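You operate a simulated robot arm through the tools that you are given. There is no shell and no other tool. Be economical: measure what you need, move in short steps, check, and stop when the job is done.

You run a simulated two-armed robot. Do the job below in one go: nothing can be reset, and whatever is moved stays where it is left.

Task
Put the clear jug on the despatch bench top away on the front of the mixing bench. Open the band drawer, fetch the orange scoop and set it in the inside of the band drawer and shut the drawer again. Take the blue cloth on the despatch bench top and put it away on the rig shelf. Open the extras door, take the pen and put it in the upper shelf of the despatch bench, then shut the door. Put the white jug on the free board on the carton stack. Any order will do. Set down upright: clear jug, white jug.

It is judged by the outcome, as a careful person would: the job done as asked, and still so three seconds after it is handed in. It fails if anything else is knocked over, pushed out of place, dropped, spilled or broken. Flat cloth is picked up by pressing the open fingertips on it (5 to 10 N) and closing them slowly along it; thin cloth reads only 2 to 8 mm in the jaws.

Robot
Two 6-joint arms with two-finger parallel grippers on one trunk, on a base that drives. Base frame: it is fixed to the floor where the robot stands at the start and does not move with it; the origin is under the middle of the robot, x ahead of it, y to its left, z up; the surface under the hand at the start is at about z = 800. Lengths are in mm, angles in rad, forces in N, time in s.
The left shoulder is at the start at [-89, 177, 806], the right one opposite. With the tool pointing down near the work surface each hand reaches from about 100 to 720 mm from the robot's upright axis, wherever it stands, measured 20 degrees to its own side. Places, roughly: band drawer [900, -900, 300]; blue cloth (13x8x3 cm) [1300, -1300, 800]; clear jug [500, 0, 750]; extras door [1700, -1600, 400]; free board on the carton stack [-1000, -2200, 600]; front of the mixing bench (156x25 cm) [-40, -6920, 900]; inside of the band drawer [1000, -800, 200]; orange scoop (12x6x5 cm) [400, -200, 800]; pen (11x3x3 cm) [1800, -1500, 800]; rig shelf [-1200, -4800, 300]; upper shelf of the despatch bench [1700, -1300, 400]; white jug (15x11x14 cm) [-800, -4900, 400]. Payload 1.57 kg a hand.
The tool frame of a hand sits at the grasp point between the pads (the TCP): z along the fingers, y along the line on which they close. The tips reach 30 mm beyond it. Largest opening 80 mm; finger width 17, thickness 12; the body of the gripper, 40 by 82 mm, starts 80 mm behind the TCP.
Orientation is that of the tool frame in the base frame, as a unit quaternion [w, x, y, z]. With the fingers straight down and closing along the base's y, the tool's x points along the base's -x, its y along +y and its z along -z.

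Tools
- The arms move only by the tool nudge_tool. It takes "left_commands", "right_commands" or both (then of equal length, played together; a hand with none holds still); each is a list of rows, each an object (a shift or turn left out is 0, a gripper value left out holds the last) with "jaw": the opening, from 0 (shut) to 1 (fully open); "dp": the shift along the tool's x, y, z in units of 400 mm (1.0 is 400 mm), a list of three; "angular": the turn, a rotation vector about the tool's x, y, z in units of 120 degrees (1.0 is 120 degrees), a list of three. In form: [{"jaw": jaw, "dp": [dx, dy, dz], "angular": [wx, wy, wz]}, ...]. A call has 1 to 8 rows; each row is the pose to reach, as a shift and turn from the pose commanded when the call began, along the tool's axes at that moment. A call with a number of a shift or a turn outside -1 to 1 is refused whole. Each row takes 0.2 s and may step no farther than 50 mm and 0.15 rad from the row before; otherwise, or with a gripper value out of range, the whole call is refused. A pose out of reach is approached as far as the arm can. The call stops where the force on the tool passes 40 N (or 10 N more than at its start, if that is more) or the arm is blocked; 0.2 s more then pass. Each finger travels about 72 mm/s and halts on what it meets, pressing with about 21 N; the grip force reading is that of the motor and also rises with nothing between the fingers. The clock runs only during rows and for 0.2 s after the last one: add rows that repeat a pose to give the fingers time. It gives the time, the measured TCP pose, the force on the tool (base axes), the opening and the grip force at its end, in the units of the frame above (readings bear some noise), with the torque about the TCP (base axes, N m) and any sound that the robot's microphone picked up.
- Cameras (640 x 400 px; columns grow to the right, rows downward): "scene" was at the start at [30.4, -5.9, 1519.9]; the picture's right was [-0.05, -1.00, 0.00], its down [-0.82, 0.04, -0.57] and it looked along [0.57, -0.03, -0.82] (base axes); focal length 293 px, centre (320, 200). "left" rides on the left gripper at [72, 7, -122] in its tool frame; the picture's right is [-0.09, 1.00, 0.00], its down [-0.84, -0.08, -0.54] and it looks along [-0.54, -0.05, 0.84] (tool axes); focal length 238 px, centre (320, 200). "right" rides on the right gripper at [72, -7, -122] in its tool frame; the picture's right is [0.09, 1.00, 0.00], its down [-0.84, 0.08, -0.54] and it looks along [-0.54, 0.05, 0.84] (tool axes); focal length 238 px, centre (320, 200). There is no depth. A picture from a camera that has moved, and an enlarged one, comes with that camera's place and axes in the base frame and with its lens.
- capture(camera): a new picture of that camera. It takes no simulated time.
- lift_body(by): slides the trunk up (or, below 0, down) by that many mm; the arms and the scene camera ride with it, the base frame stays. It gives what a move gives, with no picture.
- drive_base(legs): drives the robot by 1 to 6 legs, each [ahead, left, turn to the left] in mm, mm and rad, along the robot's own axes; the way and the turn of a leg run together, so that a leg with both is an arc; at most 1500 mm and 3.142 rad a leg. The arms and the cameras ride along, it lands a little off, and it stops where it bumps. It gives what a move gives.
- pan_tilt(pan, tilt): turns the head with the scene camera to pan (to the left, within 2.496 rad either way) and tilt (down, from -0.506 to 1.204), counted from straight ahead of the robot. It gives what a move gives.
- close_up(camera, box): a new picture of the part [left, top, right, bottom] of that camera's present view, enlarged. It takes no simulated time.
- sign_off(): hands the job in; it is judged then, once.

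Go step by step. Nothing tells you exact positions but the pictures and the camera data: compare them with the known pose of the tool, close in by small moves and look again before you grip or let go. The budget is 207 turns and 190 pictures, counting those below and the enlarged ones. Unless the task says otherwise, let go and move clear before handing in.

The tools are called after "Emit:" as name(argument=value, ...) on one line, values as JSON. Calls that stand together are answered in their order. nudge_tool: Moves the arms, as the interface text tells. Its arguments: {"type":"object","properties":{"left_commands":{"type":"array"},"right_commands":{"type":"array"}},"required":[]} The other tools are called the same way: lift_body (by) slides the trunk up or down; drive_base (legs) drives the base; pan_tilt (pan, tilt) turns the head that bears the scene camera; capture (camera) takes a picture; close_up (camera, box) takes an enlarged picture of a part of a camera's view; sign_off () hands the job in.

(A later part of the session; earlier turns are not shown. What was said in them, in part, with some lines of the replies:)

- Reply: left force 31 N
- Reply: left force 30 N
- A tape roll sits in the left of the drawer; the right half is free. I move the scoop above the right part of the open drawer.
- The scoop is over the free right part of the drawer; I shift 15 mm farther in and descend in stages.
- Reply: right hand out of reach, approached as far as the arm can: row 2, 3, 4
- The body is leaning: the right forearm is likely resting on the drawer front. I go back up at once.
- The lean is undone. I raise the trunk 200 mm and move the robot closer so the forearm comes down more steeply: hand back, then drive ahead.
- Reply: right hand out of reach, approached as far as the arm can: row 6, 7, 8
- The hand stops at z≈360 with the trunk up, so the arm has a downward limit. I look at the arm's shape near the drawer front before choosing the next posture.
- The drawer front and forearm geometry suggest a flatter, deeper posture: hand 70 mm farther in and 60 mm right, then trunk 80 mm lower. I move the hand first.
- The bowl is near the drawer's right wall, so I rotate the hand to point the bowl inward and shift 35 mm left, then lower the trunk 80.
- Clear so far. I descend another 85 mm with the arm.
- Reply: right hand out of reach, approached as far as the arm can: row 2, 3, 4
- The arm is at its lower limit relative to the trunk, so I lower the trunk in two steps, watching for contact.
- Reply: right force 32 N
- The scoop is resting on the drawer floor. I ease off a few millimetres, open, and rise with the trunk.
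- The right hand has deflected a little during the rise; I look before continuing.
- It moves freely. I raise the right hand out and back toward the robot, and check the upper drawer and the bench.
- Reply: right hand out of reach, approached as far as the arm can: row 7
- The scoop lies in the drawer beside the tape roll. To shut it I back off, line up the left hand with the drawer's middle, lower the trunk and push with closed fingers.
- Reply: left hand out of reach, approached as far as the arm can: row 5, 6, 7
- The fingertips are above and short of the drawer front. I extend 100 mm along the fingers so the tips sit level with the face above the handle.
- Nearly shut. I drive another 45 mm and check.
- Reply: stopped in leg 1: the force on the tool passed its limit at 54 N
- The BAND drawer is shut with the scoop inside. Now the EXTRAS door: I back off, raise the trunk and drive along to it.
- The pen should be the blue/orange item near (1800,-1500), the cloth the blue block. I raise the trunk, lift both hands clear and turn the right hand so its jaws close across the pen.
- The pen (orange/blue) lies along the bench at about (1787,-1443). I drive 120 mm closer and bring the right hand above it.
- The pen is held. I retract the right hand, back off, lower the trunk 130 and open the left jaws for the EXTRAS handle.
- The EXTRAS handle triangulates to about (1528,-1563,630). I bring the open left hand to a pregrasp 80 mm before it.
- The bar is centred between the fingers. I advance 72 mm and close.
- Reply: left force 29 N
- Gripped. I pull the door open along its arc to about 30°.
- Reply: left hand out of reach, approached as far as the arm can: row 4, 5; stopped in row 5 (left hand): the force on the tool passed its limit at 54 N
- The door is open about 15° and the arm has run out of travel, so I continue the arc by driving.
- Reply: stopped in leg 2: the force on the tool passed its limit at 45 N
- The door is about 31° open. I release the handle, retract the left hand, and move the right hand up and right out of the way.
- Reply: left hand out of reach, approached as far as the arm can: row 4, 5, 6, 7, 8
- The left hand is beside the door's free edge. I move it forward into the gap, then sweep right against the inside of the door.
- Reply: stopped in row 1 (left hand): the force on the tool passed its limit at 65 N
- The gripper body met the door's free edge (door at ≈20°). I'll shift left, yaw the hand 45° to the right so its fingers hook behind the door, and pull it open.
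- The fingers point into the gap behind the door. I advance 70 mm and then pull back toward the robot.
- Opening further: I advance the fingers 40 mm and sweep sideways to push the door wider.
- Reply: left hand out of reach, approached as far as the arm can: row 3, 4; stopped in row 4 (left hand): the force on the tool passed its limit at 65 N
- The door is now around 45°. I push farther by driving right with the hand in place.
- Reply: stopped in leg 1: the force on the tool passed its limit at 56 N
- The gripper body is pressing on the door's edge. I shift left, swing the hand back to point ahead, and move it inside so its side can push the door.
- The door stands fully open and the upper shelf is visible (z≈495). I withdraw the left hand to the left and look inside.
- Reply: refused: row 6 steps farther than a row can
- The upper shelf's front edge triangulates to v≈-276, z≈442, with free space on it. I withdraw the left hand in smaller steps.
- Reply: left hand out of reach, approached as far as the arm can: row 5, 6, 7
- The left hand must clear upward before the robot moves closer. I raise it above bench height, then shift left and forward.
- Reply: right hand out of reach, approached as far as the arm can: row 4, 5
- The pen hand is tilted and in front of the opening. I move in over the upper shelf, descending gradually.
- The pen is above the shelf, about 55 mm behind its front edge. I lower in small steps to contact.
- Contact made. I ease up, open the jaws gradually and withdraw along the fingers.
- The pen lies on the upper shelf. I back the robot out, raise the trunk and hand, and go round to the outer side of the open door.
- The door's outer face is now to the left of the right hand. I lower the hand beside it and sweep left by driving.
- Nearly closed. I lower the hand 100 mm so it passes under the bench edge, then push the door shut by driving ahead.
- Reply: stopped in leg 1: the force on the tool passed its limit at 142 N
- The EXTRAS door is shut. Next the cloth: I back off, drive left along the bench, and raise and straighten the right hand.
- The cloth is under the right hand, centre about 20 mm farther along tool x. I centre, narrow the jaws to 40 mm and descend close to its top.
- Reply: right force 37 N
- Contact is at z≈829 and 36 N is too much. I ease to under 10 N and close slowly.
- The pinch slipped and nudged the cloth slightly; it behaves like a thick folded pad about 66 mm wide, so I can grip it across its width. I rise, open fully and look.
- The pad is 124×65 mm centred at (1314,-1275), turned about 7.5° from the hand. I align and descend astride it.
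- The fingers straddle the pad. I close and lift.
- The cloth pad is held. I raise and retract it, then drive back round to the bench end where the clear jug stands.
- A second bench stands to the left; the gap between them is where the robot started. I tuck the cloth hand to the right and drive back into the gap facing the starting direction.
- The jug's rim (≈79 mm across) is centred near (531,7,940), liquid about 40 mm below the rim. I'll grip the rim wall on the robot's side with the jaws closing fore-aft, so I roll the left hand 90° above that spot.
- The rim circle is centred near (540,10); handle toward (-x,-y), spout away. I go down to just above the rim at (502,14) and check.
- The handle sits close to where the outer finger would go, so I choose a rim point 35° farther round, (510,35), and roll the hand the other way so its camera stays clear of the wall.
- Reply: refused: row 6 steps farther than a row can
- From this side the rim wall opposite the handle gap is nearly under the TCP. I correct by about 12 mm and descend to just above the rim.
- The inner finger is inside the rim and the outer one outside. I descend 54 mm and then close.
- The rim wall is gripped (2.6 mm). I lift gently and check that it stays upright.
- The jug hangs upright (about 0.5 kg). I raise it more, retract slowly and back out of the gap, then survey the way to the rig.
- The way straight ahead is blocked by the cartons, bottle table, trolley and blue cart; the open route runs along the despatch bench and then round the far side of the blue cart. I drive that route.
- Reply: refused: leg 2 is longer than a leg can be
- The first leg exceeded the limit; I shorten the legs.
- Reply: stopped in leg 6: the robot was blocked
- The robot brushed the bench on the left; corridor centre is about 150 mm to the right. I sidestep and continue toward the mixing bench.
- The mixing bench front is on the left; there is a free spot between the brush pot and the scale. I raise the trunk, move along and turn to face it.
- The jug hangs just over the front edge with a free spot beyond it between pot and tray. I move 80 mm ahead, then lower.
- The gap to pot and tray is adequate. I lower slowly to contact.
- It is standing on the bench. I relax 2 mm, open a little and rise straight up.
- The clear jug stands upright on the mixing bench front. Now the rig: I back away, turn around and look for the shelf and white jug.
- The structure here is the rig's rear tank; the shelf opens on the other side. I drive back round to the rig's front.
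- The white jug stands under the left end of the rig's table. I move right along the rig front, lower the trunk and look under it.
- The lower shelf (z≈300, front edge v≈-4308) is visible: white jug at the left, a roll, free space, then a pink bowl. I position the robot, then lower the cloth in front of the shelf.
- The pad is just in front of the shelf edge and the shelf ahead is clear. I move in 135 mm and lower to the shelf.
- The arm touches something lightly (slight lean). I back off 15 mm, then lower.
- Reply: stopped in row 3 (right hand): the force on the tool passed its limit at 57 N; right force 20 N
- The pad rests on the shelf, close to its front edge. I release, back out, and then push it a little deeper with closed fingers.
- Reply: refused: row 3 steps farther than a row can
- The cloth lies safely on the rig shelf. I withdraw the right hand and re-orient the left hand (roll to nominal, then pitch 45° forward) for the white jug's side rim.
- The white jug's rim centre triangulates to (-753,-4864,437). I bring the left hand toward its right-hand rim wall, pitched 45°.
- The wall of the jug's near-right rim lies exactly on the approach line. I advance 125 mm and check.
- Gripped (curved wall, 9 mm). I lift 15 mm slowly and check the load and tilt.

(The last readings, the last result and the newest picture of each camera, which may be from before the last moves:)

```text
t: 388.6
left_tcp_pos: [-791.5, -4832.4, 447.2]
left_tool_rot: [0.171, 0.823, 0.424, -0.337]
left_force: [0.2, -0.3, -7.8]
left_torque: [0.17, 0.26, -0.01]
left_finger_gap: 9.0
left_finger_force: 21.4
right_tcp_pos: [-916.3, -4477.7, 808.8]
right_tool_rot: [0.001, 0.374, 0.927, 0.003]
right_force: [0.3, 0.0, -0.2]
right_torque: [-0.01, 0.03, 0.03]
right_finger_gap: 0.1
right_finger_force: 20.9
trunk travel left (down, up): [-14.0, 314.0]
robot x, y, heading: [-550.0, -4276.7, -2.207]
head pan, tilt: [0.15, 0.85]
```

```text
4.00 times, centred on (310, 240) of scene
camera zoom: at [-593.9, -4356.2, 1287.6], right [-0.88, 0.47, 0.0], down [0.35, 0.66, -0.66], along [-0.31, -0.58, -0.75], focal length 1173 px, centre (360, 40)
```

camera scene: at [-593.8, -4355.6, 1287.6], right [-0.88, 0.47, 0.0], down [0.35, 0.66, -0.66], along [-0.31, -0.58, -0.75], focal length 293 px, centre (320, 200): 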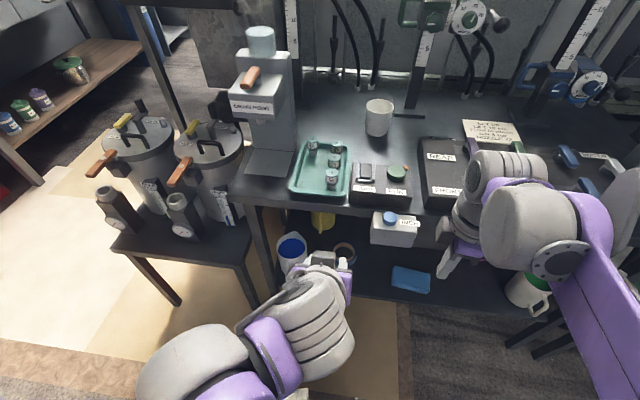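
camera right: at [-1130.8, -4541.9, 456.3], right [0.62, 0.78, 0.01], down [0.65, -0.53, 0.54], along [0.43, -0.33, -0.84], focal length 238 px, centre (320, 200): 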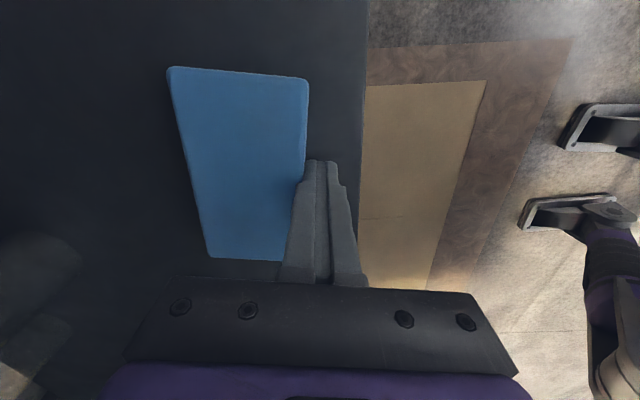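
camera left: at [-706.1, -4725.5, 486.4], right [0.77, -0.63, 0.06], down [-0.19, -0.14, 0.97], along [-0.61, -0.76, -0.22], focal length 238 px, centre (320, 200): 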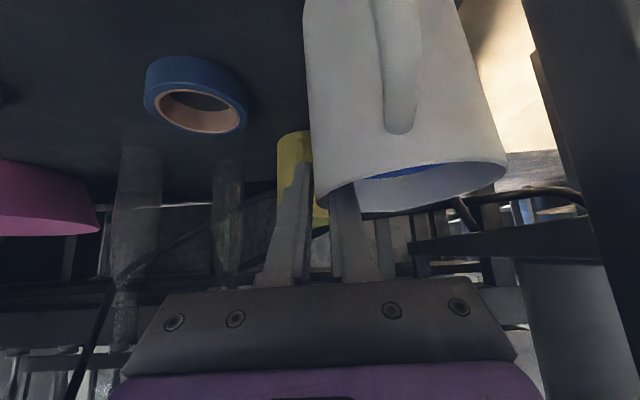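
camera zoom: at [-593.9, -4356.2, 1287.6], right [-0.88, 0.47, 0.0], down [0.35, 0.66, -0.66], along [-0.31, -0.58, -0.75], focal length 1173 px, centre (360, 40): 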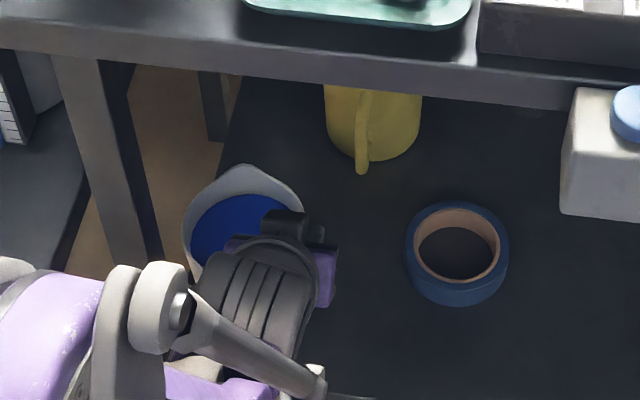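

It weighs about 0.8 kg and tilts some 4°. I correct the tilt by rotating the hand slightly, then withdraw slowly straight back, keeping away from the table leg.

Emit:
nudge_tool(left_commands=[{"dp": [-0.005, 0, -0.005], "angular": [-0.014, 0, 0.014]}, {"dp": [-0.01, 0, -0.01], "angular": [-0.027, 0, 0.027]}, {"dp": [0.02, -0.02, -0.05], "angular": [-0.027, 0, 0.027]}, {"dp": [0.06, -0.04, -0.1], "angular": [-0.027, 0, 0.027]}, {"dp": [0.11, -0.05, -0.15], "angular": [-0.027, 0, 0.027]}, {"dp": [0.16, -0.05, -0.2], "angular": [-0.027, 0, 0.027]}, {"dp": [0.21, -0.05, -0.25], "angular": [-0.027, 0, 0.027]}, {"dp": [0.26, -0.05, -0.3], "angular": [-0.027, 0, 0.027]}])

Emit:
capture(camera="scene")

```text
t: 390.4
left_tcp_pos: [-714.8, -4694.6, 464.7]
left_tool_rot: [0.203, 0.83, 0.41, -0.319]
left_force: [0.1, 0.1, -8.3]
left_torque: [0.16, 0.33, -0.04]
left_finger_gap: 10.0
left_finger_force: 20.7
left hand out of reach, approached as far as the arm can: row 8
right_tcp_pos: [-916.2, -4477.5, 808.5]
right_tool_rot: [0.002, 0.374, 0.927, 0.004]
right_force: [0.9, 0.7, 0.0]
right_torque: [-0.01, -0.01, 0.0]
right_finger_gap: 0.0
right_finger_force: 21.1
trunk travel left (down, up): [-14.0, 314.0]
robot x, y, heading: [-551.7, -4275.0, -2.206]
head pan, tilt: [0.15, 0.85]
```

```text
25 pictures are left
camera scene: at [-593.7, -4355.9, 1287.6], right [-0.88, 0.47, 0.0], down [0.35, 0.66, -0.66], along [-0.31, -0.58, -0.75], focal length 293 px, centre (320, 200)
```

scene: 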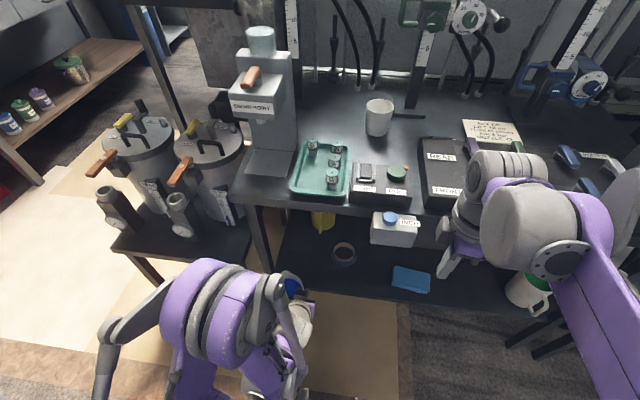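

The jug is clear of the rig. I drive back, raise the trunk and check the jug.

Emit:
drive_base(legs=[[-250, 0, 0]])

Emit:
lift_body(by=240)

Emit:
pan_tilt(pan=0.3, tilt=1.0)

Emit:
close_up(camera="scene", box=[160, 150, 480, 350])

```text
t: 392.2
left_tcp_pos: [-568.1, -4493.8, 463.7]
left_tool_rot: [0.202, 0.83, 0.409, -0.32]
left_force: [0.8, 0.4, -8.0]
left_torque: [0.21, 0.3, 0.02]
left_finger_gap: 9.8
left_finger_force: 21.1
right_tcp_pos: [-767.8, -4275.7, 807.8]
right_tool_rot: [0.0, 0.375, 0.927, 0.003]
right_force: [-0.6, 0.6, -0.3]
right_torque: [0.0, -0.02, 0.01]
right_finger_gap: 0.0
right_finger_force: 21.1
trunk travel left (down, up): [-14.0, 314.0]
robot x, y, heading: [-399.7, -4079.5, -2.208]
head pan, tilt: [0.15, 0.85]
```

```text
t: 394.8
left_tcp_pos: [-582.8, -4515.0, 730.5]
left_tool_rot: [0.214, 0.82, 0.406, -0.34]
left_force: [-0.7, 0.3, -8.0]
left_torque: [0.18, 0.27, 0.0]
left_finger_gap: 9.9
left_finger_force: 21.4
right_tcp_pos: [-766.9, -4275.5, 1049.2]
right_tool_rot: [0.001, 0.374, 0.927, 0.003]
right_force: [0.0, 0.1, -0.9]
right_torque: [-0.01, -0.01, 0.0]
right_finger_gap: 0.2
right_finger_force: 21.3
trunk travel left (down, up): [-254.0, 74.0]
robot x, y, heading: [-403.3, -4075.6, -2.207]
head pan, tilt: [0.15, 0.85]
```

```text
t: 395.4
left_tcp_pos: [-581.5, -4514.4, 730.1]
left_tool_rot: [0.214, 0.821, 0.406, -0.34]
left_force: [-0.2, -1.1, -8.6]
left_torque: [0.19, 0.25, 0.02]
left_finger_gap: 10.0
left_finger_force: 21.3
right_tcp_pos: [-766.4, -4274.6, 1048.4]
right_tool_rot: [0.002, 0.373, 0.928, 0.003]
right_force: [0.2, 0.1, 0.5]
right_torque: [0.0, -0.01, -0.01]
right_finger_gap: 0.1
right_finger_force: 21.0
trunk travel left (down, up): [-254.0, 74.0]
robot x, y, heading: [-401.9, -4075.4, -2.209]
head pan, tilt: [0.3, 1.0]
```

```text
2.00 times, centred on (320, 250) of scene
camera zoom: at [-402.5, -4111.8, 1521.8], right [-0.94, 0.33, 0.0], down [0.28, 0.79, -0.54], along [-0.18, -0.51, -0.84], focal length 587 px, centre (320, 100)
```

zoom: 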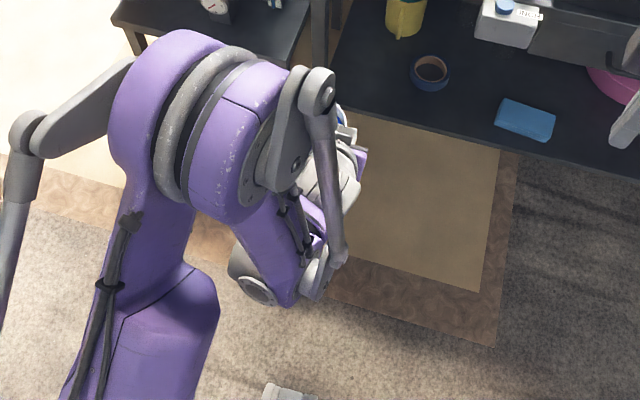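

Emit:
nudge_tool(left_commands=[{"dp": [-0.053, 0, -0.053]}, {"dp": [-0.106, 0, -0.106]}, {"dp": [-0.159, 0, -0.159]}, {"dp": [-0.212, 0, -0.212]}, {"dp": [-0.265, 0, -0.265]}])

Emit:
capture(camera="left")

```text
t: 396.6
left_tcp_pos: [-588.6, -4502.9, 880.3]
left_tool_rot: [0.214, 0.82, 0.405, -0.342]
left_force: [-0.2, 0.1, -7.7]
left_torque: [0.21, 0.27, -0.01]
left_finger_gap: 10.6
left_finger_force: 21.0
right_tcp_pos: [-766.6, -4274.9, 1048.3]
right_tool_rot: [0.001, 0.375, 0.927, 0.002]
right_force: [-0.4, 0.1, -0.3]
right_torque: [0.01, 0.01, 0.0]
right_finger_gap: 0.2
right_finger_force: 21.2
trunk travel left (down, up): [-254.0, 74.0]
robot x, y, heading: [-405.8, -4075.1, -2.211]
head pan, tilt: [0.3, 1.0]
```

```text
23 pictures are left
camera left: at [-506.9, -4393.3, 911.7], right [0.77, -0.62, 0.14], down [-0.22, -0.05, 0.97], along [-0.6, -0.78, -0.18], focal length 238 px, centre (320, 200)
```

left: 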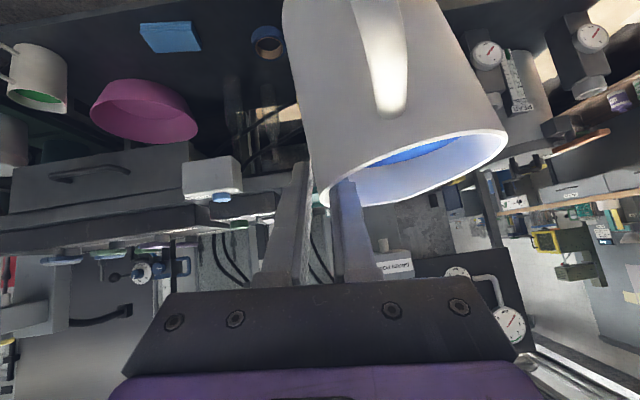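

The grip is slowly slipping and the jug leans about 10°. I'll support it with the right hand: fingers spread as a fork pointing left, brought under the jug's base.

Emit:
nudge_tool(right_commands=[{"dp": [-0.003, -0.025, 0.108], "angular": [0, -0.0625, 0], "jaw": 0.3}, {"dp": [-0.006, -0.05, 0.217], "angular": [0, -0.125, 0], "jaw": 0.6}, {"dp": [-0.01, -0.075, 0.325], "angular": [0, -0.1875, 0], "jaw": 0.8}, {"dp": [-0.013, -0.1, 0.434], "angular": [0, -0.25, 0]}, {"dp": [-0.016, -0.125, 0.542], "angular": [0, -0.3125, 0]}, {"dp": [-0.02, -0.15, 0.65], "angular": [0, -0.375, 0]}, {"dp": [-0.023, -0.175, 0.76], "angular": [0, -0.4375, 0]}, {"dp": [-0.026, -0.2, 0.868], "angular": [0, -0.5, 0]}])

Emit:
nudge_tool(right_commands=[{"angular": [0, -0.0625, 0]}, {"angular": [0, -0.125, 0]}, {"angular": [0, -0.1875, 0]}, {"angular": [0, -0.25, 0]}])

Emit:
capture(camera="right")

```text
t: 398.4
left_tcp_pos: [-591.0, -4504.7, 880.5]
left_tool_rot: [0.214, 0.821, 0.405, -0.341]
left_force: [0.1, 0.2, -7.9]
left_torque: [0.19, 0.26, -0.01]
left_finger_gap: 10.6
left_finger_force: 20.7
right_tcp_pos: [-811.8, -4341.3, 699.3]
right_tool_rot: [0.467, 0.326, 0.801, -0.186]
right_force: [0.5, -0.2, -0.8]
right_torque: [0.02, 0.02, 0.02]
right_finger_gap: 63.8
right_finger_force: 0.0
trunk travel left (down, up): [-254.0, 74.0]
robot x, y, heading: [-404.6, -4075.4, -2.207]
head pan, tilt: [0.3, 1.0]
```

```text
t: 399.4
left_tcp_pos: [-590.0, -4505.0, 879.3]
left_tool_rot: [0.214, 0.821, 0.406, -0.34]
left_force: [-0.4, -1.1, -8.5]
left_torque: [0.19, 0.27, 0.0]
left_finger_gap: 10.6
left_finger_force: 21.4
right_tcp_pos: [-812.2, -4339.1, 700.7]
right_tool_rot: [0.657, 0.267, 0.654, -0.263]
right_force: [0.3, -1.1, -0.3]
right_torque: [0.03, -0.01, 0.03]
right_finger_gap: 63.9
right_finger_force: 0.2
trunk travel left (down, up): [-254.0, 74.0]
robot x, y, heading: [-403.6, -4078.9, -2.208]
head pan, tilt: [0.3, 1.0]
```

```text
22 pictures are left
camera right: at [-904.1, -4258.7, 627.2], right [0.69, 0.72, -0.09], down [-0.34, 0.43, 0.84], along [0.64, -0.55, 0.54], focal length 238 px, centre (320, 200)
```

right: 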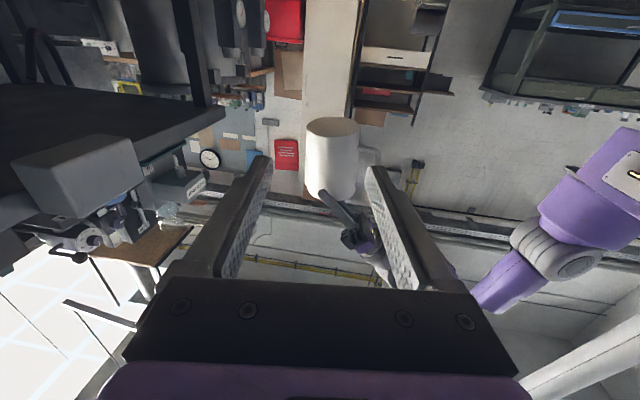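

The jug is stable while nothing moves. I slide the fork left under its base, a little low.

Emit:
nudge_tool(right_commands=[{"dp": [0.02, 0.0125, 0.1], "jaw": 0.8}, {"dp": [0.02, 0.025, 0.2]}, {"dp": [0.02, 0.0375, 0.3]}, {"dp": [0.02, 0.05, 0.4]}, {"dp": [0.02, 0.0625, 0.5]}, {"dp": [0.02, 0.075, 0.6]}, {"dp": [0.02, 0.0875, 0.7]}, {"dp": [0.02, 0.1, 0.775]}])

Emit:
capture(camera="right")

```text
t: 401.2
left_tcp_pos: [-590.2, -4503.6, 879.5]
left_tool_rot: [0.214, 0.821, 0.406, -0.341]
left_force: [0.1, -0.1, -8.0]
left_torque: [0.23, 0.24, 0.02]
left_finger_gap: 10.5
left_finger_force: 21.1
right_tcp_pos: [-559.3, -4528.6, 693.6]
right_tool_rot: [0.656, 0.267, 0.655, -0.263]
right_force: [-0.1, 0.1, 0.0]
right_torque: [0.0, 0.03, -0.01]
right_finger_gap: 63.9
right_finger_force: 0.0
trunk travel left (down, up): [-254.0, 74.0]
robot x, y, heading: [-402.9, -4076.8, -2.212]
head pan, tilt: [0.3, 1.0]
```

```text
21 pictures are left
camera right: at [-651.3, -4447.1, 621.3], right [0.69, 0.72, -0.09], down [-0.34, 0.43, 0.84], along [0.64, -0.55, 0.54], focal length 238 px, centre (320, 200)
```

right: 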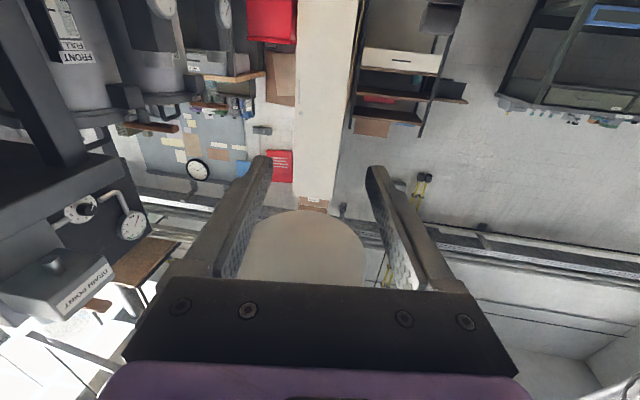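

The fork is centred under the jug's base. I raise it until it takes some of the weight.

Emit:
nudge_tool(right_commands=[{"dp": [-0.03, 0, 0]}, {"dp": [-0.055, 0, 0]}, {"dp": [-0.065, 0, 0]}])

Emit:
nudge_tool(right_commands=[{"dp": [-0.008, 0, 0]}, {"dp": [-0.016, 0, 0]}])

```text
t: 402.1
left_tcp_pos: [-589.8, -4503.2, 879.4]
left_tool_rot: [0.214, 0.821, 0.406, -0.341]
left_force: [0.5, 0.2, -7.9]
left_torque: [0.23, 0.29, -0.03]
left_finger_gap: 10.4
left_finger_force: 20.6
right_tcp_pos: [-562.6, -4524.9, 718.3]
right_tool_rot: [0.657, 0.268, 0.654, -0.263]
right_force: [1.0, 0.0, -0.1]
right_torque: [0.03, -0.01, 0.0]
right_finger_gap: 64.0
right_finger_force: 0.1
trunk travel left (down, up): [-254.0, 74.0]
robot x, y, heading: [-404.1, -4077.7, -2.213]
head pan, tilt: [0.3, 1.0]
```

```text
t: 402.6
left_tcp_pos: [-589.5, -4503.6, 878.5]
left_tool_rot: [0.214, 0.821, 0.406, -0.34]
left_force: [0.8, 0.4, -8.0]
left_torque: [0.2, 0.26, 0.01]
left_finger_gap: 10.6
left_finger_force: 21.0
right_tcp_pos: [-561.3, -4525.2, 724.5]
right_tool_rot: [0.657, 0.267, 0.655, -0.262]
right_force: [0.0, -0.6, -0.9]
right_torque: [-0.03, -0.03, 0.0]
right_finger_gap: 63.9
right_finger_force: 0.0
trunk travel left (down, up): [-254.0, 74.0]
robot x, y, heading: [-403.3, -4072.9, -2.205]
head pan, tilt: [0.3, 1.0]
```

Emit:
nudge_tool(right_commands=[{"dp": [-0.008, 0, 0]}, {"dp": [-0.016, 0, 0]}, {"dp": [-0.022, 0, 0]}])

Emit:
capture(camera="left")

```text
t: 403.4
left_tcp_pos: [-589.5, -4503.6, 880.1]
left_tool_rot: [0.215, 0.82, 0.406, -0.34]
left_force: [-2.3, 2.5, 1.1]
left_torque: [0.35, 0.01, 0.1]
left_finger_gap: 10.4
left_finger_force: 21.1
right_tcp_pos: [-562.5, -4525.2, 732.3]
right_tool_rot: [0.656, 0.266, 0.655, -0.263]
right_force: [2.6, -2.2, -8.9]
right_torque: [-0.01, 0.39, -0.07]
right_finger_gap: 64.1
right_finger_force: 0.1
trunk travel left (down, up): [-254.0, 74.0]
robot x, y, heading: [-402.0, -4075.0, -2.203]
head pan, tilt: [0.3, 1.0]
```

```text
20 pictures are left
camera left: at [-507.4, -4393.7, 911.3], right [0.77, -0.62, 0.14], down [-0.22, -0.05, 0.97], along [-0.6, -0.78, -0.18], focal length 238 px, centre (320, 200)
```

left: 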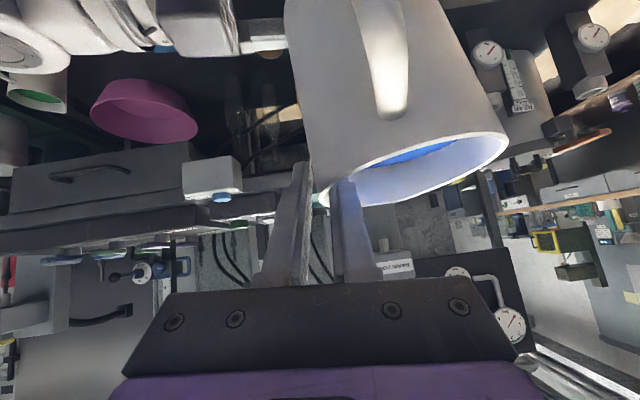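

The fork now bears the jug's weight. I raise it a little more to level the jug in the grip.

Emit:
nudge_tool(right_commands=[{"dp": [-0.008, 0, 0]}, {"dp": [-0.016, 0, 0]}, {"dp": [-0.024, 0, 0]}])

```text
t: 404.2
left_tcp_pos: [-591.2, -4504.2, 881.0]
left_tool_rot: [0.214, 0.821, 0.404, -0.342]
left_force: [-10.1, 0.4, 19.9]
left_torque: [0.57, 0.13, -0.15]
left_finger_gap: 9.6
left_finger_force: 21.3
right_tcp_pos: [-560.3, -4526.3, 742.7]
right_tool_rot: [0.656, 0.267, 0.656, -0.262]
right_force: [9.2, -1.2, -27.8]
right_torque: [-0.85, 0.67, -0.07]
right_finger_gap: 68.5
right_finger_force: 2.4
trunk travel left (down, up): [-254.0, 74.0]
robot x, y, heading: [-401.2, -4078.5, -2.203]
head pan, tilt: [0.3, 1.0]
```

Emit:
nudge_tool(left_commands=[{"angular": [-0.01, 0, 0.01]}, {"angular": [-0.02, 0, 0.02]}, {"angular": [-0.028, 0, 0.028]}])

Emit:
capture(camera="left")

```text
t: 405.1
left_tcp_pos: [-589.3, -4503.3, 879.6]
left_tool_rot: [0.248, 0.825, 0.391, -0.323]
left_force: [-11.6, -2.3, 20.0]
left_torque: [0.21, 0.48, -0.27]
left_finger_gap: 10.7
left_finger_force: 20.6
right_tcp_pos: [-562.5, -4526.1, 742.7]
right_tool_rot: [0.656, 0.266, 0.656, -0.262]
right_force: [12.3, 2.2, -27.8]
right_torque: [-0.97, 0.69, -0.05]
right_finger_gap: 72.9
right_finger_force: 5.1
trunk travel left (down, up): [-254.0, 74.0]
robot x, y, heading: [-403.1, -4077.4, -2.209]
head pan, tilt: [0.3, 1.0]
```

```text
19 pictures are left
camera left: at [-509.4, -4391.7, 910.8], right [0.76, -0.61, 0.22], down [-0.28, 0.0, 0.96], along [-0.59, -0.79, -0.18], focal length 238 px, centre (320, 200)
```

left: 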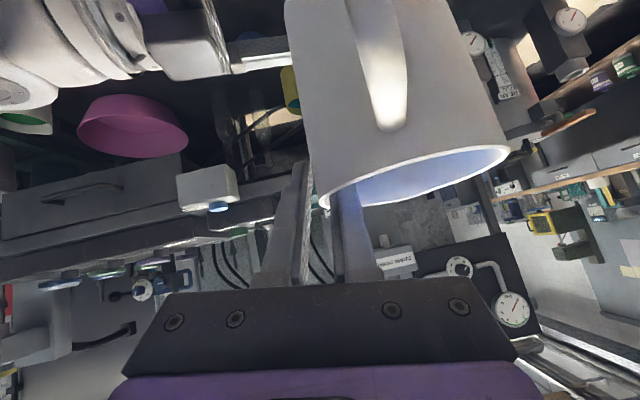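

Nearly level now. I lower the fork 6 mm to relax the squeeze, then drive toward the carton stack by the same route.

Emit:
nudge_tool(right_commands=[{"dp": [0.008, 0, 0]}, {"dp": [0.016, 0, 0]}])

```text
t: 405.6
left_tcp_pos: [-587.9, -4503.2, 878.0]
left_tool_rot: [0.247, 0.826, 0.392, -0.321]
left_force: [-1.5, -2.2, -7.7]
left_torque: [-0.14, 0.44, -0.11]
left_finger_gap: 10.8
left_finger_force: 21.0
right_tcp_pos: [-563.4, -4526.2, 738.0]
right_tool_rot: [0.657, 0.268, 0.654, -0.264]
right_force: [0.8, 2.7, 0.9]
right_torque: [-0.02, 0.0, 0.05]
right_finger_gap: 66.3
right_finger_force: 1.4
trunk travel left (down, up): [-254.0, 74.0]
robot x, y, heading: [-403.8, -4077.4, -2.206]
head pan, tilt: [0.3, 1.0]
```

Emit:
nudge_tool(right_commands=[{"dp": [-0.004, 0, 0]}, {"dp": [-0.0075, 0, 0]}])

```text
t: 406.2
left_tcp_pos: [-590.1, -4502.3, 878.5]
left_tool_rot: [0.248, 0.825, 0.392, -0.323]
left_force: [-2.0, 3.1, 2.9]
left_torque: [0.69, -0.05, 0.29]
left_finger_gap: 10.5
left_finger_force: 20.7
right_tcp_pos: [-562.9, -4526.9, 739.2]
right_tool_rot: [0.656, 0.267, 0.655, -0.263]
right_force: [1.9, -2.3, -11.6]
right_torque: [-0.33, 0.25, -0.25]
right_finger_gap: 63.0
right_finger_force: 0.0
trunk travel left (down, up): [-254.0, 74.0]
robot x, y, heading: [-405.5, -4074.2, -2.209]
head pan, tilt: [0.3, 1.0]
```

The jug is level, held by the rim and supported from below. I drive back round to the near side of the carton stack without turning.

Emit:
drive_base(legs=[[0, 1350, 0], [-750, 190, 0], [-1300, 0, 0], [-400, -60, 0], [0, -1450, 0], [0, -1350, 0]])

Emit:
pan_tilt(pan=-0.2, tilt=0.6)

Emit:
capture(camera="scene")

```text
t: 454.1
left_tcp_pos: [-278.1, -1843.2, 878.4]
left_tool_rot: [0.263, 0.806, 0.43, -0.311]
left_force: [-1.5, -0.6, 0.3]
left_torque: [0.27, 0.22, 0.05]
left_finger_gap: 10.4
left_finger_force: 21.0
right_tcp_pos: [-249.2, -1864.0, 740.7]
right_tool_rot: [0.668, 0.236, 0.667, -0.232]
right_force: [2.6, 0.1, -8.0]
right_torque: [-0.23, 0.14, -0.03]
right_finger_gap: 64.9
right_finger_force: 0.5
trunk travel left (down, up): [-254.0, 74.0]
robot x, y, heading: [-135.3, -1405.7, -2.113]
head pan, tilt: [0.3, 1.0]
```

```text
t: 455.0
left_tcp_pos: [-279.4, -1843.7, 879.4]
left_tool_rot: [0.263, 0.806, 0.43, -0.311]
left_force: [-0.7, -1.0, -4.4]
left_torque: [0.14, 0.28, -0.04]
left_finger_gap: 10.4
left_finger_force: 21.0
right_tcp_pos: [-248.8, -1864.4, 739.9]
right_tool_rot: [0.668, 0.236, 0.667, -0.231]
right_force: [0.7, 1.1, -3.6]
right_torque: [-0.09, 0.07, 0.0]
right_finger_gap: 65.2
right_finger_force: 0.6
trunk travel left (down, up): [-254.0, 74.0]
robot x, y, heading: [-128.8, -1400.5, -2.11]
head pan, tilt: [-0.201, 0.6]
```

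```text
18 pictures are left
camera scene: at [-171.5, -1434.6, 1553.8], right [-0.74, 0.68, 0.0], down [0.38, 0.42, -0.82], along [-0.56, -0.61, -0.57], focal length 293 px, centre (320, 200)
```

scene: 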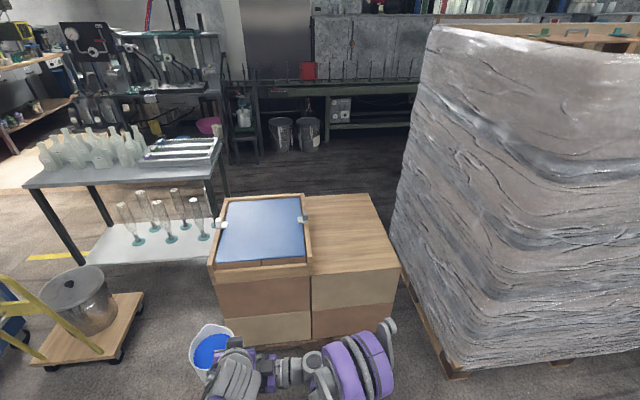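

The free board is the right-hand carton top (centre ≈(-1052,-2187)); the big wrapped stack stands close on the right. I move to a staging spot facing it and check.

Emit:
drive_base(legs=[[150, -384, -0.18]])

Emit:
pan_tilt(pan=0.0, tilt=0.85)

Emit:
capture(camera="scene")

```text
t: 459.0
left_tcp_pos: [-755.8, -1702.3, 880.0]
left_tool_rot: [0.234, 0.841, 0.357, -0.333]
left_force: [-2.3, 1.5, -1.6]
left_torque: [0.35, 0.17, 0.02]
left_finger_gap: 10.5
left_finger_force: 21.0
right_tcp_pos: [-731.4, -1728.0, 740.3]
right_tool_rot: [0.645, 0.293, 0.644, -0.289]
right_force: [1.4, 0.1, -7.4]
right_torque: [-0.22, 0.16, -0.06]
right_finger_gap: 64.9
right_finger_force: 0.2
trunk travel left (down, up): [-254.0, 74.0]
robot x, y, heading: [-535.1, -1291.3, -2.297]
head pan, tilt: [-0.201, 0.6]
```

```text
t: 459.8
left_tcp_pos: [-756.7, -1702.9, 879.1]
left_tool_rot: [0.234, 0.841, 0.356, -0.332]
left_force: [-0.8, 0.2, -4.9]
left_torque: [0.2, 0.24, 0.01]
left_finger_gap: 10.5
left_finger_force: 21.0
right_tcp_pos: [-731.4, -1726.7, 740.7]
right_tool_rot: [0.645, 0.294, 0.643, -0.29]
right_force: [0.4, 0.7, -3.0]
right_torque: [-0.1, 0.08, -0.02]
right_finger_gap: 64.7
right_finger_force: 0.2
trunk travel left (down, up): [-254.0, 74.0]
robot x, y, heading: [-531.8, -1293.0, -2.296]
head pan, tilt: [0.0, 0.85]
```

```text
17 pictures are left
camera scene: at [-559.7, -1323.5, 1533.0], right [-0.75, 0.66, 0.0], down [0.5, 0.56, -0.66], along [-0.44, -0.5, -0.75], focal length 293 px, centre (320, 200)
```

scene: 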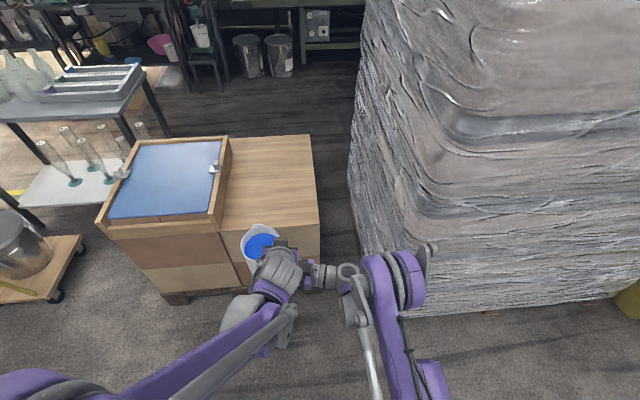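

The geometry is clear: near edge of the board around (-874,-1971), its depth along heading -2.207. I align and approach so the jug hangs over the board, keeping left of the wrapped stack.

Emit:
drive_base(legs=[[0, 0, 0.09], [350, 35, 0]])

Emit:
capture(camera="scene")

```text
t: 462.5
left_tcp_pos: [-891.5, -2020.1, 878.4]
left_tool_rot: [0.249, 0.824, 0.395, -0.321]
left_force: [-0.6, 0.7, -1.2]
left_torque: [0.29, 0.17, 0.05]
left_finger_gap: 10.5
left_finger_force: 21.0
right_tcp_pos: [-864.1, -2041.6, 741.1]
right_tool_rot: [0.657, 0.265, 0.656, -0.26]
right_force: [0.7, 0.0, -5.7]
right_torque: [-0.17, 0.13, -0.06]
right_finger_gap: 64.7
right_finger_force: 0.4
trunk travel left (down, up): [-254.0, 74.0]
robot x, y, heading: [-709.8, -1587.9, -2.2]
head pan, tilt: [0.0, 0.85]
```

```text
16 pictures are left
camera scene: at [-731.3, -1624.9, 1532.9], right [-0.81, 0.59, 0.0], down [0.44, 0.61, -0.66], along [-0.39, -0.53, -0.75], focal length 293 px, centre (320, 200)
```

scene: 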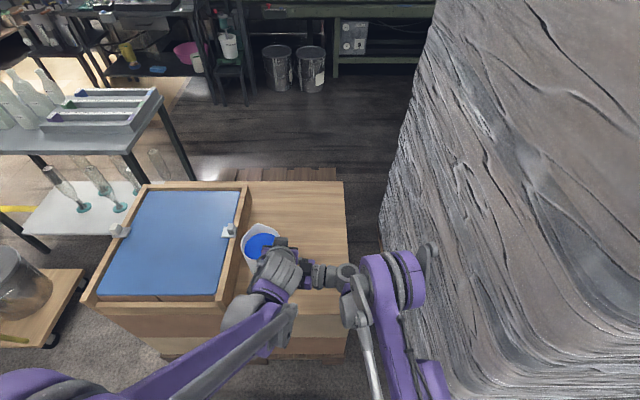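

The jug is over the board's near part. I move both hands 70 mm ahead together and lower the trunk slightly.

Emit:
nudge_tool(left_commands=[{"dp": [-0.02, -0.0007, 0.0213]}, {"dp": [-0.04, -0.0013, 0.0427]}, {"dp": [-0.06, -0.002, 0.064]}, {"dp": [-0.08, -0.0027, 0.0853]}, {"dp": [-0.1, -0.0033, 0.1067]}, {"dp": [-0.119, -0.004, 0.128]}], right_commands=[{"dp": [0, -0.0289, 0.0038]}, {"dp": [0, -0.0578, 0.0077]}, {"dp": [0, -0.0868, 0.0115]}, {"dp": [0, -0.1157, 0.0153]}, {"dp": [0, -0.1446, 0.0192]}, {"dp": [0, -0.1735, 0.023]}])

Emit:
lift_body(by=-28)

Emit:
close_up(camera="scene", box=[200, 170, 440, 320])

```text
t: 463.9
left_tcp_pos: [-933.8, -2076.3, 879.8]
left_tool_rot: [0.249, 0.824, 0.395, -0.321]
left_force: [-1.1, 1.0, 1.0]
left_torque: [0.47, 0.02, 0.09]
left_finger_gap: 10.4
left_finger_force: 20.8
right_tcp_pos: [-904.2, -2099.8, 738.8]
right_tool_rot: [0.657, 0.264, 0.657, -0.26]
right_force: [1.7, -1.3, -8.2]
right_torque: [-0.28, 0.16, -0.04]
right_finger_gap: 63.4
right_finger_force: 0.0
trunk travel left (down, up): [-254.0, 74.0]
robot x, y, heading: [-707.0, -1593.6, -2.197]
head pan, tilt: [0.0, 0.85]
```

```text
t: 464.5
left_tcp_pos: [-934.5, -2075.1, 854.0]
left_tool_rot: [0.249, 0.823, 0.392, -0.325]
left_force: [-5.3, 0.6, 8.7]
left_torque: [0.5, 0.0, 0.08]
left_finger_gap: 10.4
left_finger_force: 20.8
right_tcp_pos: [-905.0, -2096.1, 717.9]
right_tool_rot: [0.658, 0.263, 0.656, -0.26]
right_force: [7.7, 12.3, 26.0]
right_torque: [4.8, 4.13, -1.87]
right_finger_gap: 65.9
right_finger_force: 0.7
trunk travel left (down, up): [-228.0, 100.0]
robot x, y, heading: [-706.2, -1588.4, -2.199]
head pan, tilt: [0.0, 0.85]
stopped: the force on the tool passed its limit at 51 N (the readings are from after the stop); the commanded pose is now the measured one
```

```text
2.67 times, centred on (320, 245) of scene
camera zoom: at [-730.2, -1622.5, 1506.2], right [-0.81, 0.59, 0.0], down [0.44, 0.61, -0.66], along [-0.39, -0.53, -0.75], focal length 782 px, centre (320, 80)
```

zoom: 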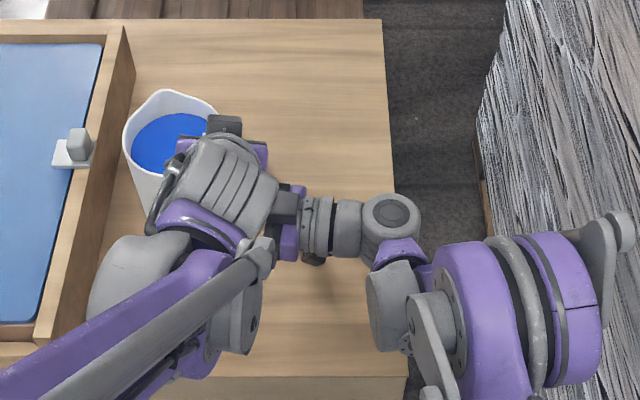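

The right hand's underside touched the board, so the board is near z≈618. I raise 8 mm, then withdraw the fork straight back toward the robot.

Emit:
lift_body(by=9)

Emit:
nudge_tool(right_commands=[{"dp": [0.005, 0.05, 0]}, {"dp": [0.005, 0.13, 0]}, {"dp": [0.005, 0.23, 0]}, {"dp": [0.005, 0.34, 0]}, {"dp": [0.005, 0.45, 0]}, {"dp": [0.005, 0.56, -0.02]}])

Emit:
capture(camera="left")

```text
t: 465.1
left_tcp_pos: [-932.8, -2076.2, 862.4]
left_tool_rot: [0.249, 0.824, 0.393, -0.323]
left_force: [0.1, 0.2, -7.2]
left_torque: [0.21, 0.35, 0.01]
left_finger_gap: 10.4
left_finger_force: 21.4
right_tcp_pos: [-905.3, -2098.7, 724.8]
right_tool_rot: [0.658, 0.263, 0.656, -0.261]
right_force: [-1.3, 0.9, 0.3]
right_torque: [0.05, -0.01, -0.02]
right_finger_gap: 64.1
right_finger_force: 0.1
trunk travel left (down, up): [-237.0, 91.0]
robot x, y, heading: [-707.9, -1593.5, -2.198]
head pan, tilt: [0.0, 0.85]
```

```text
t: 466.5
left_tcp_pos: [-934.1, -2076.9, 862.7]
left_tool_rot: [0.249, 0.824, 0.393, -0.322]
left_force: [-0.2, 0.4, -7.4]
left_torque: [0.21, 0.32, 0.02]
left_finger_gap: 10.9
left_finger_force: 21.3
right_tcp_pos: [-786.0, -2003.8, 750.7]
right_tool_rot: [0.658, 0.263, 0.656, -0.26]
right_force: [-0.9, 0.8, 0.4]
right_torque: [-0.01, 0.0, 0.05]
right_finger_gap: 64.0
right_finger_force: 0.0
right hand out of reach, approached as far as the arm can: row 5, 6
trunk travel left (down, up): [-237.0, 91.0]
robot x, y, heading: [-703.6, -1590.3, -2.207]
head pan, tilt: [0.0, 0.85]
```

```text
14 pictures are left
camera left: at [-853.9, -1963.9, 893.5], right [0.76, -0.61, 0.22], down [-0.28, 0.0, 0.96], along [-0.58, -0.79, -0.18], focal length 238 px, centre (320, 200)
```

left: 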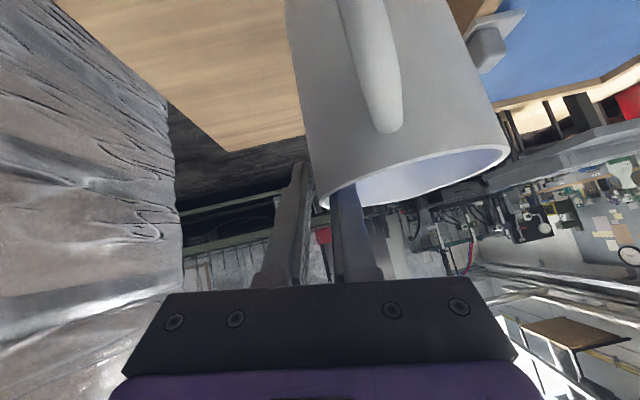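

The fork is out and the jug holds almost level. I move the right hand aside and lower the jug with the left arm.

Emit:
nudge_tool(right_commands=[{"dp": [0, 0, -0.08]}, {"dp": [0, 0, -0.16]}, {"dp": [0, 0, -0.24]}, {"dp": [0, 0, -0.3]}, {"dp": [0, 0, -0.3]}], left_commands=[{"dp": [0.03, -0.0065, 0.028]}, {"dp": [0.066, -0.014, 0.061]}, {"dp": [0.102, -0.022, 0.094]}, {"dp": [0.138, -0.0297, 0.127]}, {"dp": [0.163, -0.035, 0.1505]}])

Emit:
close_up(camera="scene", box=[200, 170, 440, 320])

```text
t: 467.7
left_tcp_pos: [-935.3, -2075.1, 772.9]
left_tool_rot: [0.249, 0.824, 0.393, -0.323]
left_force: [0.2, 0.7, -7.3]
left_torque: [0.19, 0.34, 0.0]
left_finger_gap: 10.5
left_finger_force: 21.1
right_tcp_pos: [-890.6, -1942.8, 764.6]
right_tool_rot: [0.658, 0.263, 0.656, -0.261]
right_force: [0.4, -0.6, 0.8]
right_torque: [-0.02, 0.0, -0.01]
right_finger_gap: 64.2
right_finger_force: 0.0
right hand out of reach, approached as far as the arm can: row 1, 2, 3, 4, 5
trunk travel left (down, up): [-237.0, 91.0]
robot x, y, heading: [-705.7, -1592.9, -2.201]
head pan, tilt: [0.0, 0.85]
```

```text
2.67 times, centred on (320, 245) of scene
camera zoom: at [-731.3, -1625.3, 1515.1], right [-0.81, 0.59, 0.0], down [0.44, 0.61, -0.66], along [-0.39, -0.53, -0.75], focal length 782 px, centre (320, 80)
```

zoom: 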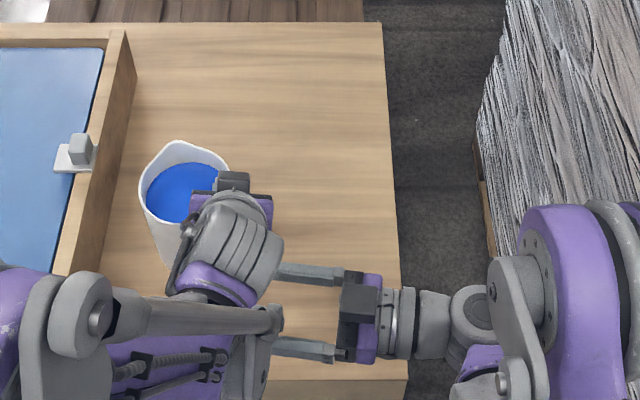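

Emit:
nudge_tool(left_commands=[{"dp": [0.011, -0.0024, 0.01]}, {"dp": [0.022, -0.0047, 0.02]}, {"dp": [0.029, -0.0063, 0.0268]}])

Emit:
nudge_tool(left_commands=[{"dp": [0.0055, -0.0012, 0.005]}, {"dp": [0.011, -0.0024, 0.01]}])

```text
t: 468.5
left_tcp_pos: [-934.5, -2075.7, 759.1]
left_tool_rot: [0.249, 0.825, 0.393, -0.323]
left_force: [0.1, -0.7, -8.1]
left_torque: [0.2, 0.33, 0.01]
left_finger_gap: 10.6
left_finger_force: 20.8
right_tcp_pos: [-891.0, -1942.7, 764.0]
right_tool_rot: [0.658, 0.263, 0.656, -0.26]
right_force: [-1.1, 0.2, -0.7]
right_torque: [-0.04, -0.03, -0.02]
right_finger_gap: 64.1
right_finger_force: 0.0
trunk travel left (down, up): [-237.0, 91.0]
robot x, y, heading: [-709.5, -1593.4, -2.202]
head pan, tilt: [0.0, 0.85]
```

```text
t: 469.1
left_tcp_pos: [-934.5, -2076.9, 750.2]
left_tool_rot: [0.25, 0.824, 0.393, -0.322]
left_force: [3.1, -2.3, -3.6]
left_torque: [0.83, 0.02, -0.72]
left_finger_gap: 10.5
left_finger_force: 21.1
right_tcp_pos: [-891.4, -1942.7, 764.8]
right_tool_rot: [0.658, 0.262, 0.656, -0.26]
right_force: [-4.0, 3.9, -4.2]
right_torque: [-0.03, 0.17, 0.16]
right_finger_gap: 63.8
right_finger_force: 0.1
trunk travel left (down, up): [-237.0, 91.0]
robot x, y, heading: [-708.3, -1591.1, -2.2]
head pan, tilt: [0.0, 0.85]
```

The two hands touch lightly. I move the right hand away to the right and down.

Emit:
nudge_tool(right_commands=[{"dp": [0.02, 0, -0.06]}, {"dp": [0.04, 0, -0.12]}, {"dp": [0.05, 0, -0.2]}])

Emit:
close_up(camera="scene", box=[200, 170, 440, 320])

```text
t: 469.9
left_tcp_pos: [-935.1, -2077.0, 749.3]
left_tool_rot: [0.249, 0.824, 0.393, -0.323]
left_force: [-0.2, 0.4, -8.2]
left_torque: [0.17, 0.32, 0.01]
left_finger_gap: 10.8
left_finger_force: 21.4
right_tcp_pos: [-960.3, -1895.4, 748.2]
right_tool_rot: [0.659, 0.261, 0.656, -0.259]
right_force: [-0.1, 0.5, 0.0]
right_torque: [0.0, -0.03, 0.01]
right_finger_gap: 64.0
right_finger_force: 0.1
right hand out of reach, approached as far as the arm can: row 1, 2, 3
trunk travel left (down, up): [-237.0, 91.0]
robot x, y, heading: [-708.5, -1590.7, -2.202]
head pan, tilt: [0.0, 0.85]
```

```text
2.67 times, centred on (320, 245) of scene
camera zoom: at [-732.1, -1624.4, 1515.1], right [-0.81, 0.59, 0.0], down [0.44, 0.61, -0.66], along [-0.39, -0.53, -0.75], focal length 782 px, centre (320, 80)
```

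zoom: 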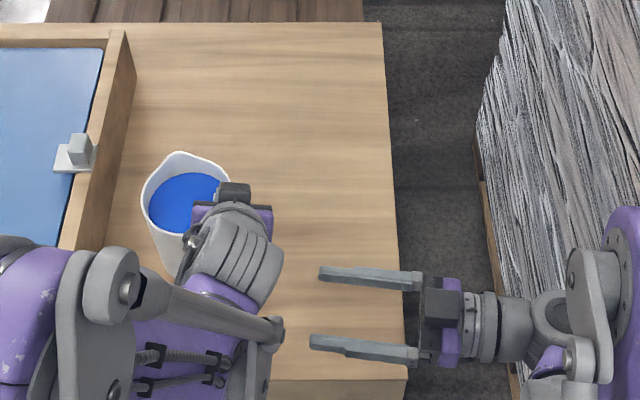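

The hands are clear. I continue lowering in small steps.

Emit:
nudge_tool(left_commands=[{"dp": [0.0073, -0.0016, 0.0067]}, {"dp": [0.0146, -0.0032, 0.0134]}, {"dp": [0.0182, -0.004, 0.0168]}])

Emit:
nudge_tool(left_commands=[{"dp": [0.006, -0.0013, 0.0055]}, {"dp": [0.011, -0.0024, 0.01]}])

```text
t: 470.9
left_tcp_pos: [-934.9, -2074.8, 744.5]
left_tool_rot: [0.251, 0.823, 0.391, -0.327]
left_force: [-0.2, 4.6, 22.8]
left_torque: [1.01, -0.48, 0.1]
left_finger_gap: 10.6
left_finger_force: 20.8
right_tcp_pos: [-957.2, -1894.5, 748.5]
right_tool_rot: [0.658, 0.261, 0.657, -0.26]
right_force: [0.7, 0.5, -0.4]
right_torque: [0.02, 0.01, -0.01]
right_finger_gap: 63.8
right_finger_force: 0.0
trunk travel left (down, up): [-237.0, 91.0]
robot x, y, heading: [-705.4, -1587.7, -2.199]
head pan, tilt: [0.0, 0.85]
stopped in row 3 (left hand): the force on the tool passed its limit at 42 N (the readings are from after the stop); the commanded pose is now the measured one
```

```text
t: 471.2
left_tcp_pos: [-935.3, -2075.0, 743.8]
left_tool_rot: [0.251, 0.823, 0.389, -0.329]
left_force: [3.2, 6.6, 25.1]
left_torque: [1.27, -0.67, 0.13]
left_finger_gap: 10.3
left_finger_force: 21.4
right_tcp_pos: [-958.1, -1894.4, 749.6]
right_tool_rot: [0.658, 0.262, 0.656, -0.261]
right_force: [-0.6, 0.3, -0.6]
right_torque: [0.01, 0.02, 0.01]
right_finger_gap: 63.9
right_finger_force: 0.0
trunk travel left (down, up): [-237.0, 91.0]
robot x, y, heading: [-709.8, -1589.7, -2.198]
head pan, tilt: [0.0, 0.85]
stopped in row 1 (left hand): the force on the tool passed its limit at 47 N (the readings are from after the stop); the commanded pose is now the measured one
```

It stands on the board. I ease up 3 mm, open the jaws slowly and withdraw along the entry path.

Emit:
nudge_tool(left_commands=[{"dp": [-0.005, 0.001, -0.005]}, {"dp": [-0.006, 0.0013, -0.0055], "jaw": 0.2}, {"dp": [-0.006, 0.0013, -0.0055], "jaw": 0.32}, {"dp": [-0.006, 0.0013, -0.0055], "jaw": 0.42}, {"dp": [-0.006, 0.0013, -0.0055], "jaw": 0.5}])

Emit:
capture(camera="left")

```text
t: 472.4
left_tcp_pos: [-936.6, -2074.7, 747.2]
left_tool_rot: [0.25, 0.824, 0.389, -0.327]
left_force: [-0.2, -0.2, 0.2]
left_torque: [0.02, -0.02, -0.03]
left_finger_gap: 39.9
left_finger_force: 0.2
right_tcp_pos: [-960.3, -1896.7, 748.6]
right_tool_rot: [0.657, 0.263, 0.656, -0.261]
right_force: [0.6, 0.6, -1.1]
right_torque: [-0.04, -0.03, 0.0]
right_finger_gap: 63.8
right_finger_force: 0.0
trunk travel left (down, up): [-237.0, 91.0]
robot x, y, heading: [-708.3, -1591.7, -2.203]
head pan, tilt: [0.0, 0.85]
```

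```text
11 pictures are left
camera left: at [-854.7, -1964.0, 776.4], right [0.76, -0.61, 0.23], down [-0.28, 0.01, 0.96], along [-0.59, -0.79, -0.17], focal length 238 px, centre (320, 200)
```

left: 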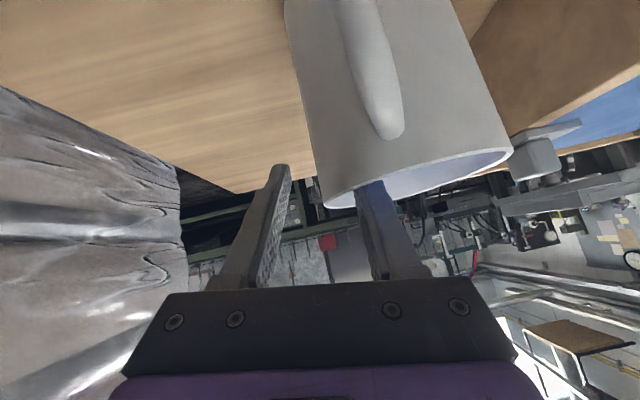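

The jug stands free on its own. I raise the hand straight up out of it, then back away.

Emit:
nudge_tool(left_commands=[{"dp": [-0.036, 0.008, -0.0335]}, {"dp": [-0.09, 0.02, -0.084]}, {"dp": [-0.145, 0.031, -0.134]}, {"dp": [-0.218, 0.047, -0.2]}, {"dp": [-0.29, 0.063, -0.268]}])

Emit:
capture(camera="scene")

```text
t: 473.6
left_tcp_pos: [-934.1, -2070.6, 904.7]
left_tool_rot: [0.251, 0.823, 0.39, -0.327]
left_force: [-0.5, 0.3, -0.3]
left_torque: [-0.01, -0.01, 0.04]
left_finger_gap: 40.2
left_finger_force: 0.0
right_tcp_pos: [-959.3, -1895.9, 748.6]
right_tool_rot: [0.657, 0.262, 0.656, -0.261]
right_force: [0.0, -0.9, 0.9]
right_torque: [0.0, -0.03, -0.02]
right_finger_gap: 64.1
right_finger_force: 0.0
trunk travel left (down, up): [-237.0, 91.0]
robot x, y, heading: [-707.4, -1591.4, -2.203]
head pan, tilt: [0.0, 0.85]
```

```text
10 pictures are left
camera scene: at [-730.8, -1623.8, 1515.2], right [-0.81, 0.59, 0.0], down [0.44, 0.61, -0.66], along [-0.39, -0.53, -0.75], focal length 293 px, centre (320, 200)
```

scene: 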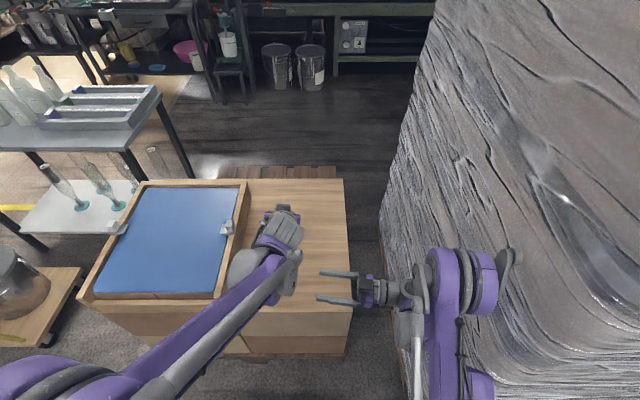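

Jug hidden behind the arm; I back the robot away straight and confirm it stands upright.

Emit:
drive_base(legs=[[-350, 20, 0]])

Emit:
close_up(camera="scene", box=[160, 80, 400, 230])

```text
t: 475.9
left_tcp_pos: [-716.2, -1804.0, 905.0]
left_tool_rot: [0.251, 0.823, 0.39, -0.327]
left_force: [0.4, 0.5, 0.0]
left_torque: [-0.03, -0.03, 0.01]
left_finger_gap: 40.1
left_finger_force: 0.0
right_tcp_pos: [-740.0, -1629.4, 749.1]
right_tool_rot: [0.658, 0.261, 0.657, -0.26]
right_force: [-0.7, -0.2, -0.2]
right_torque: [0.0, -0.02, -0.01]
right_finger_gap: 64.1
right_finger_force: 0.0
trunk travel left (down, up): [-237.0, 91.0]
robot x, y, heading: [-487.8, -1324.6, -2.198]
head pan, tilt: [0.0, 0.85]
```

```text
2.67 times, centred on (280, 155) of scene
camera zoom: at [-512.3, -1357.5, 1515.2], right [-0.81, 0.59, 0.0], down [0.44, 0.61, -0.66], along [-0.39, -0.53, -0.75], focal length 782 px, centre (427, 320)
```

zoom: 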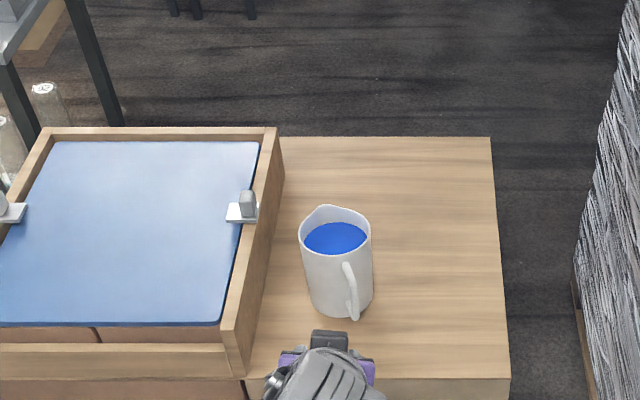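

The white jug stands upright on the free board with its liquid, and both hands are clear. Everything asked is in place, so I hand in.

Emit:
sign_off()

```text
The job is handed in.
```

The whole job is done and handed in; both jugs were upright with their liquid when I last saw them:

- **Clear jug:** on the front of the mixing bench.
- **Orange scoop:** in the band drawer, and the drawer is shut.
- **Blue cloth:** on the rig shelf.
- **Pen:** on the upper shelf behind the extras door, and the door is shut.
- **White jug:** on the free board on the carton stack.
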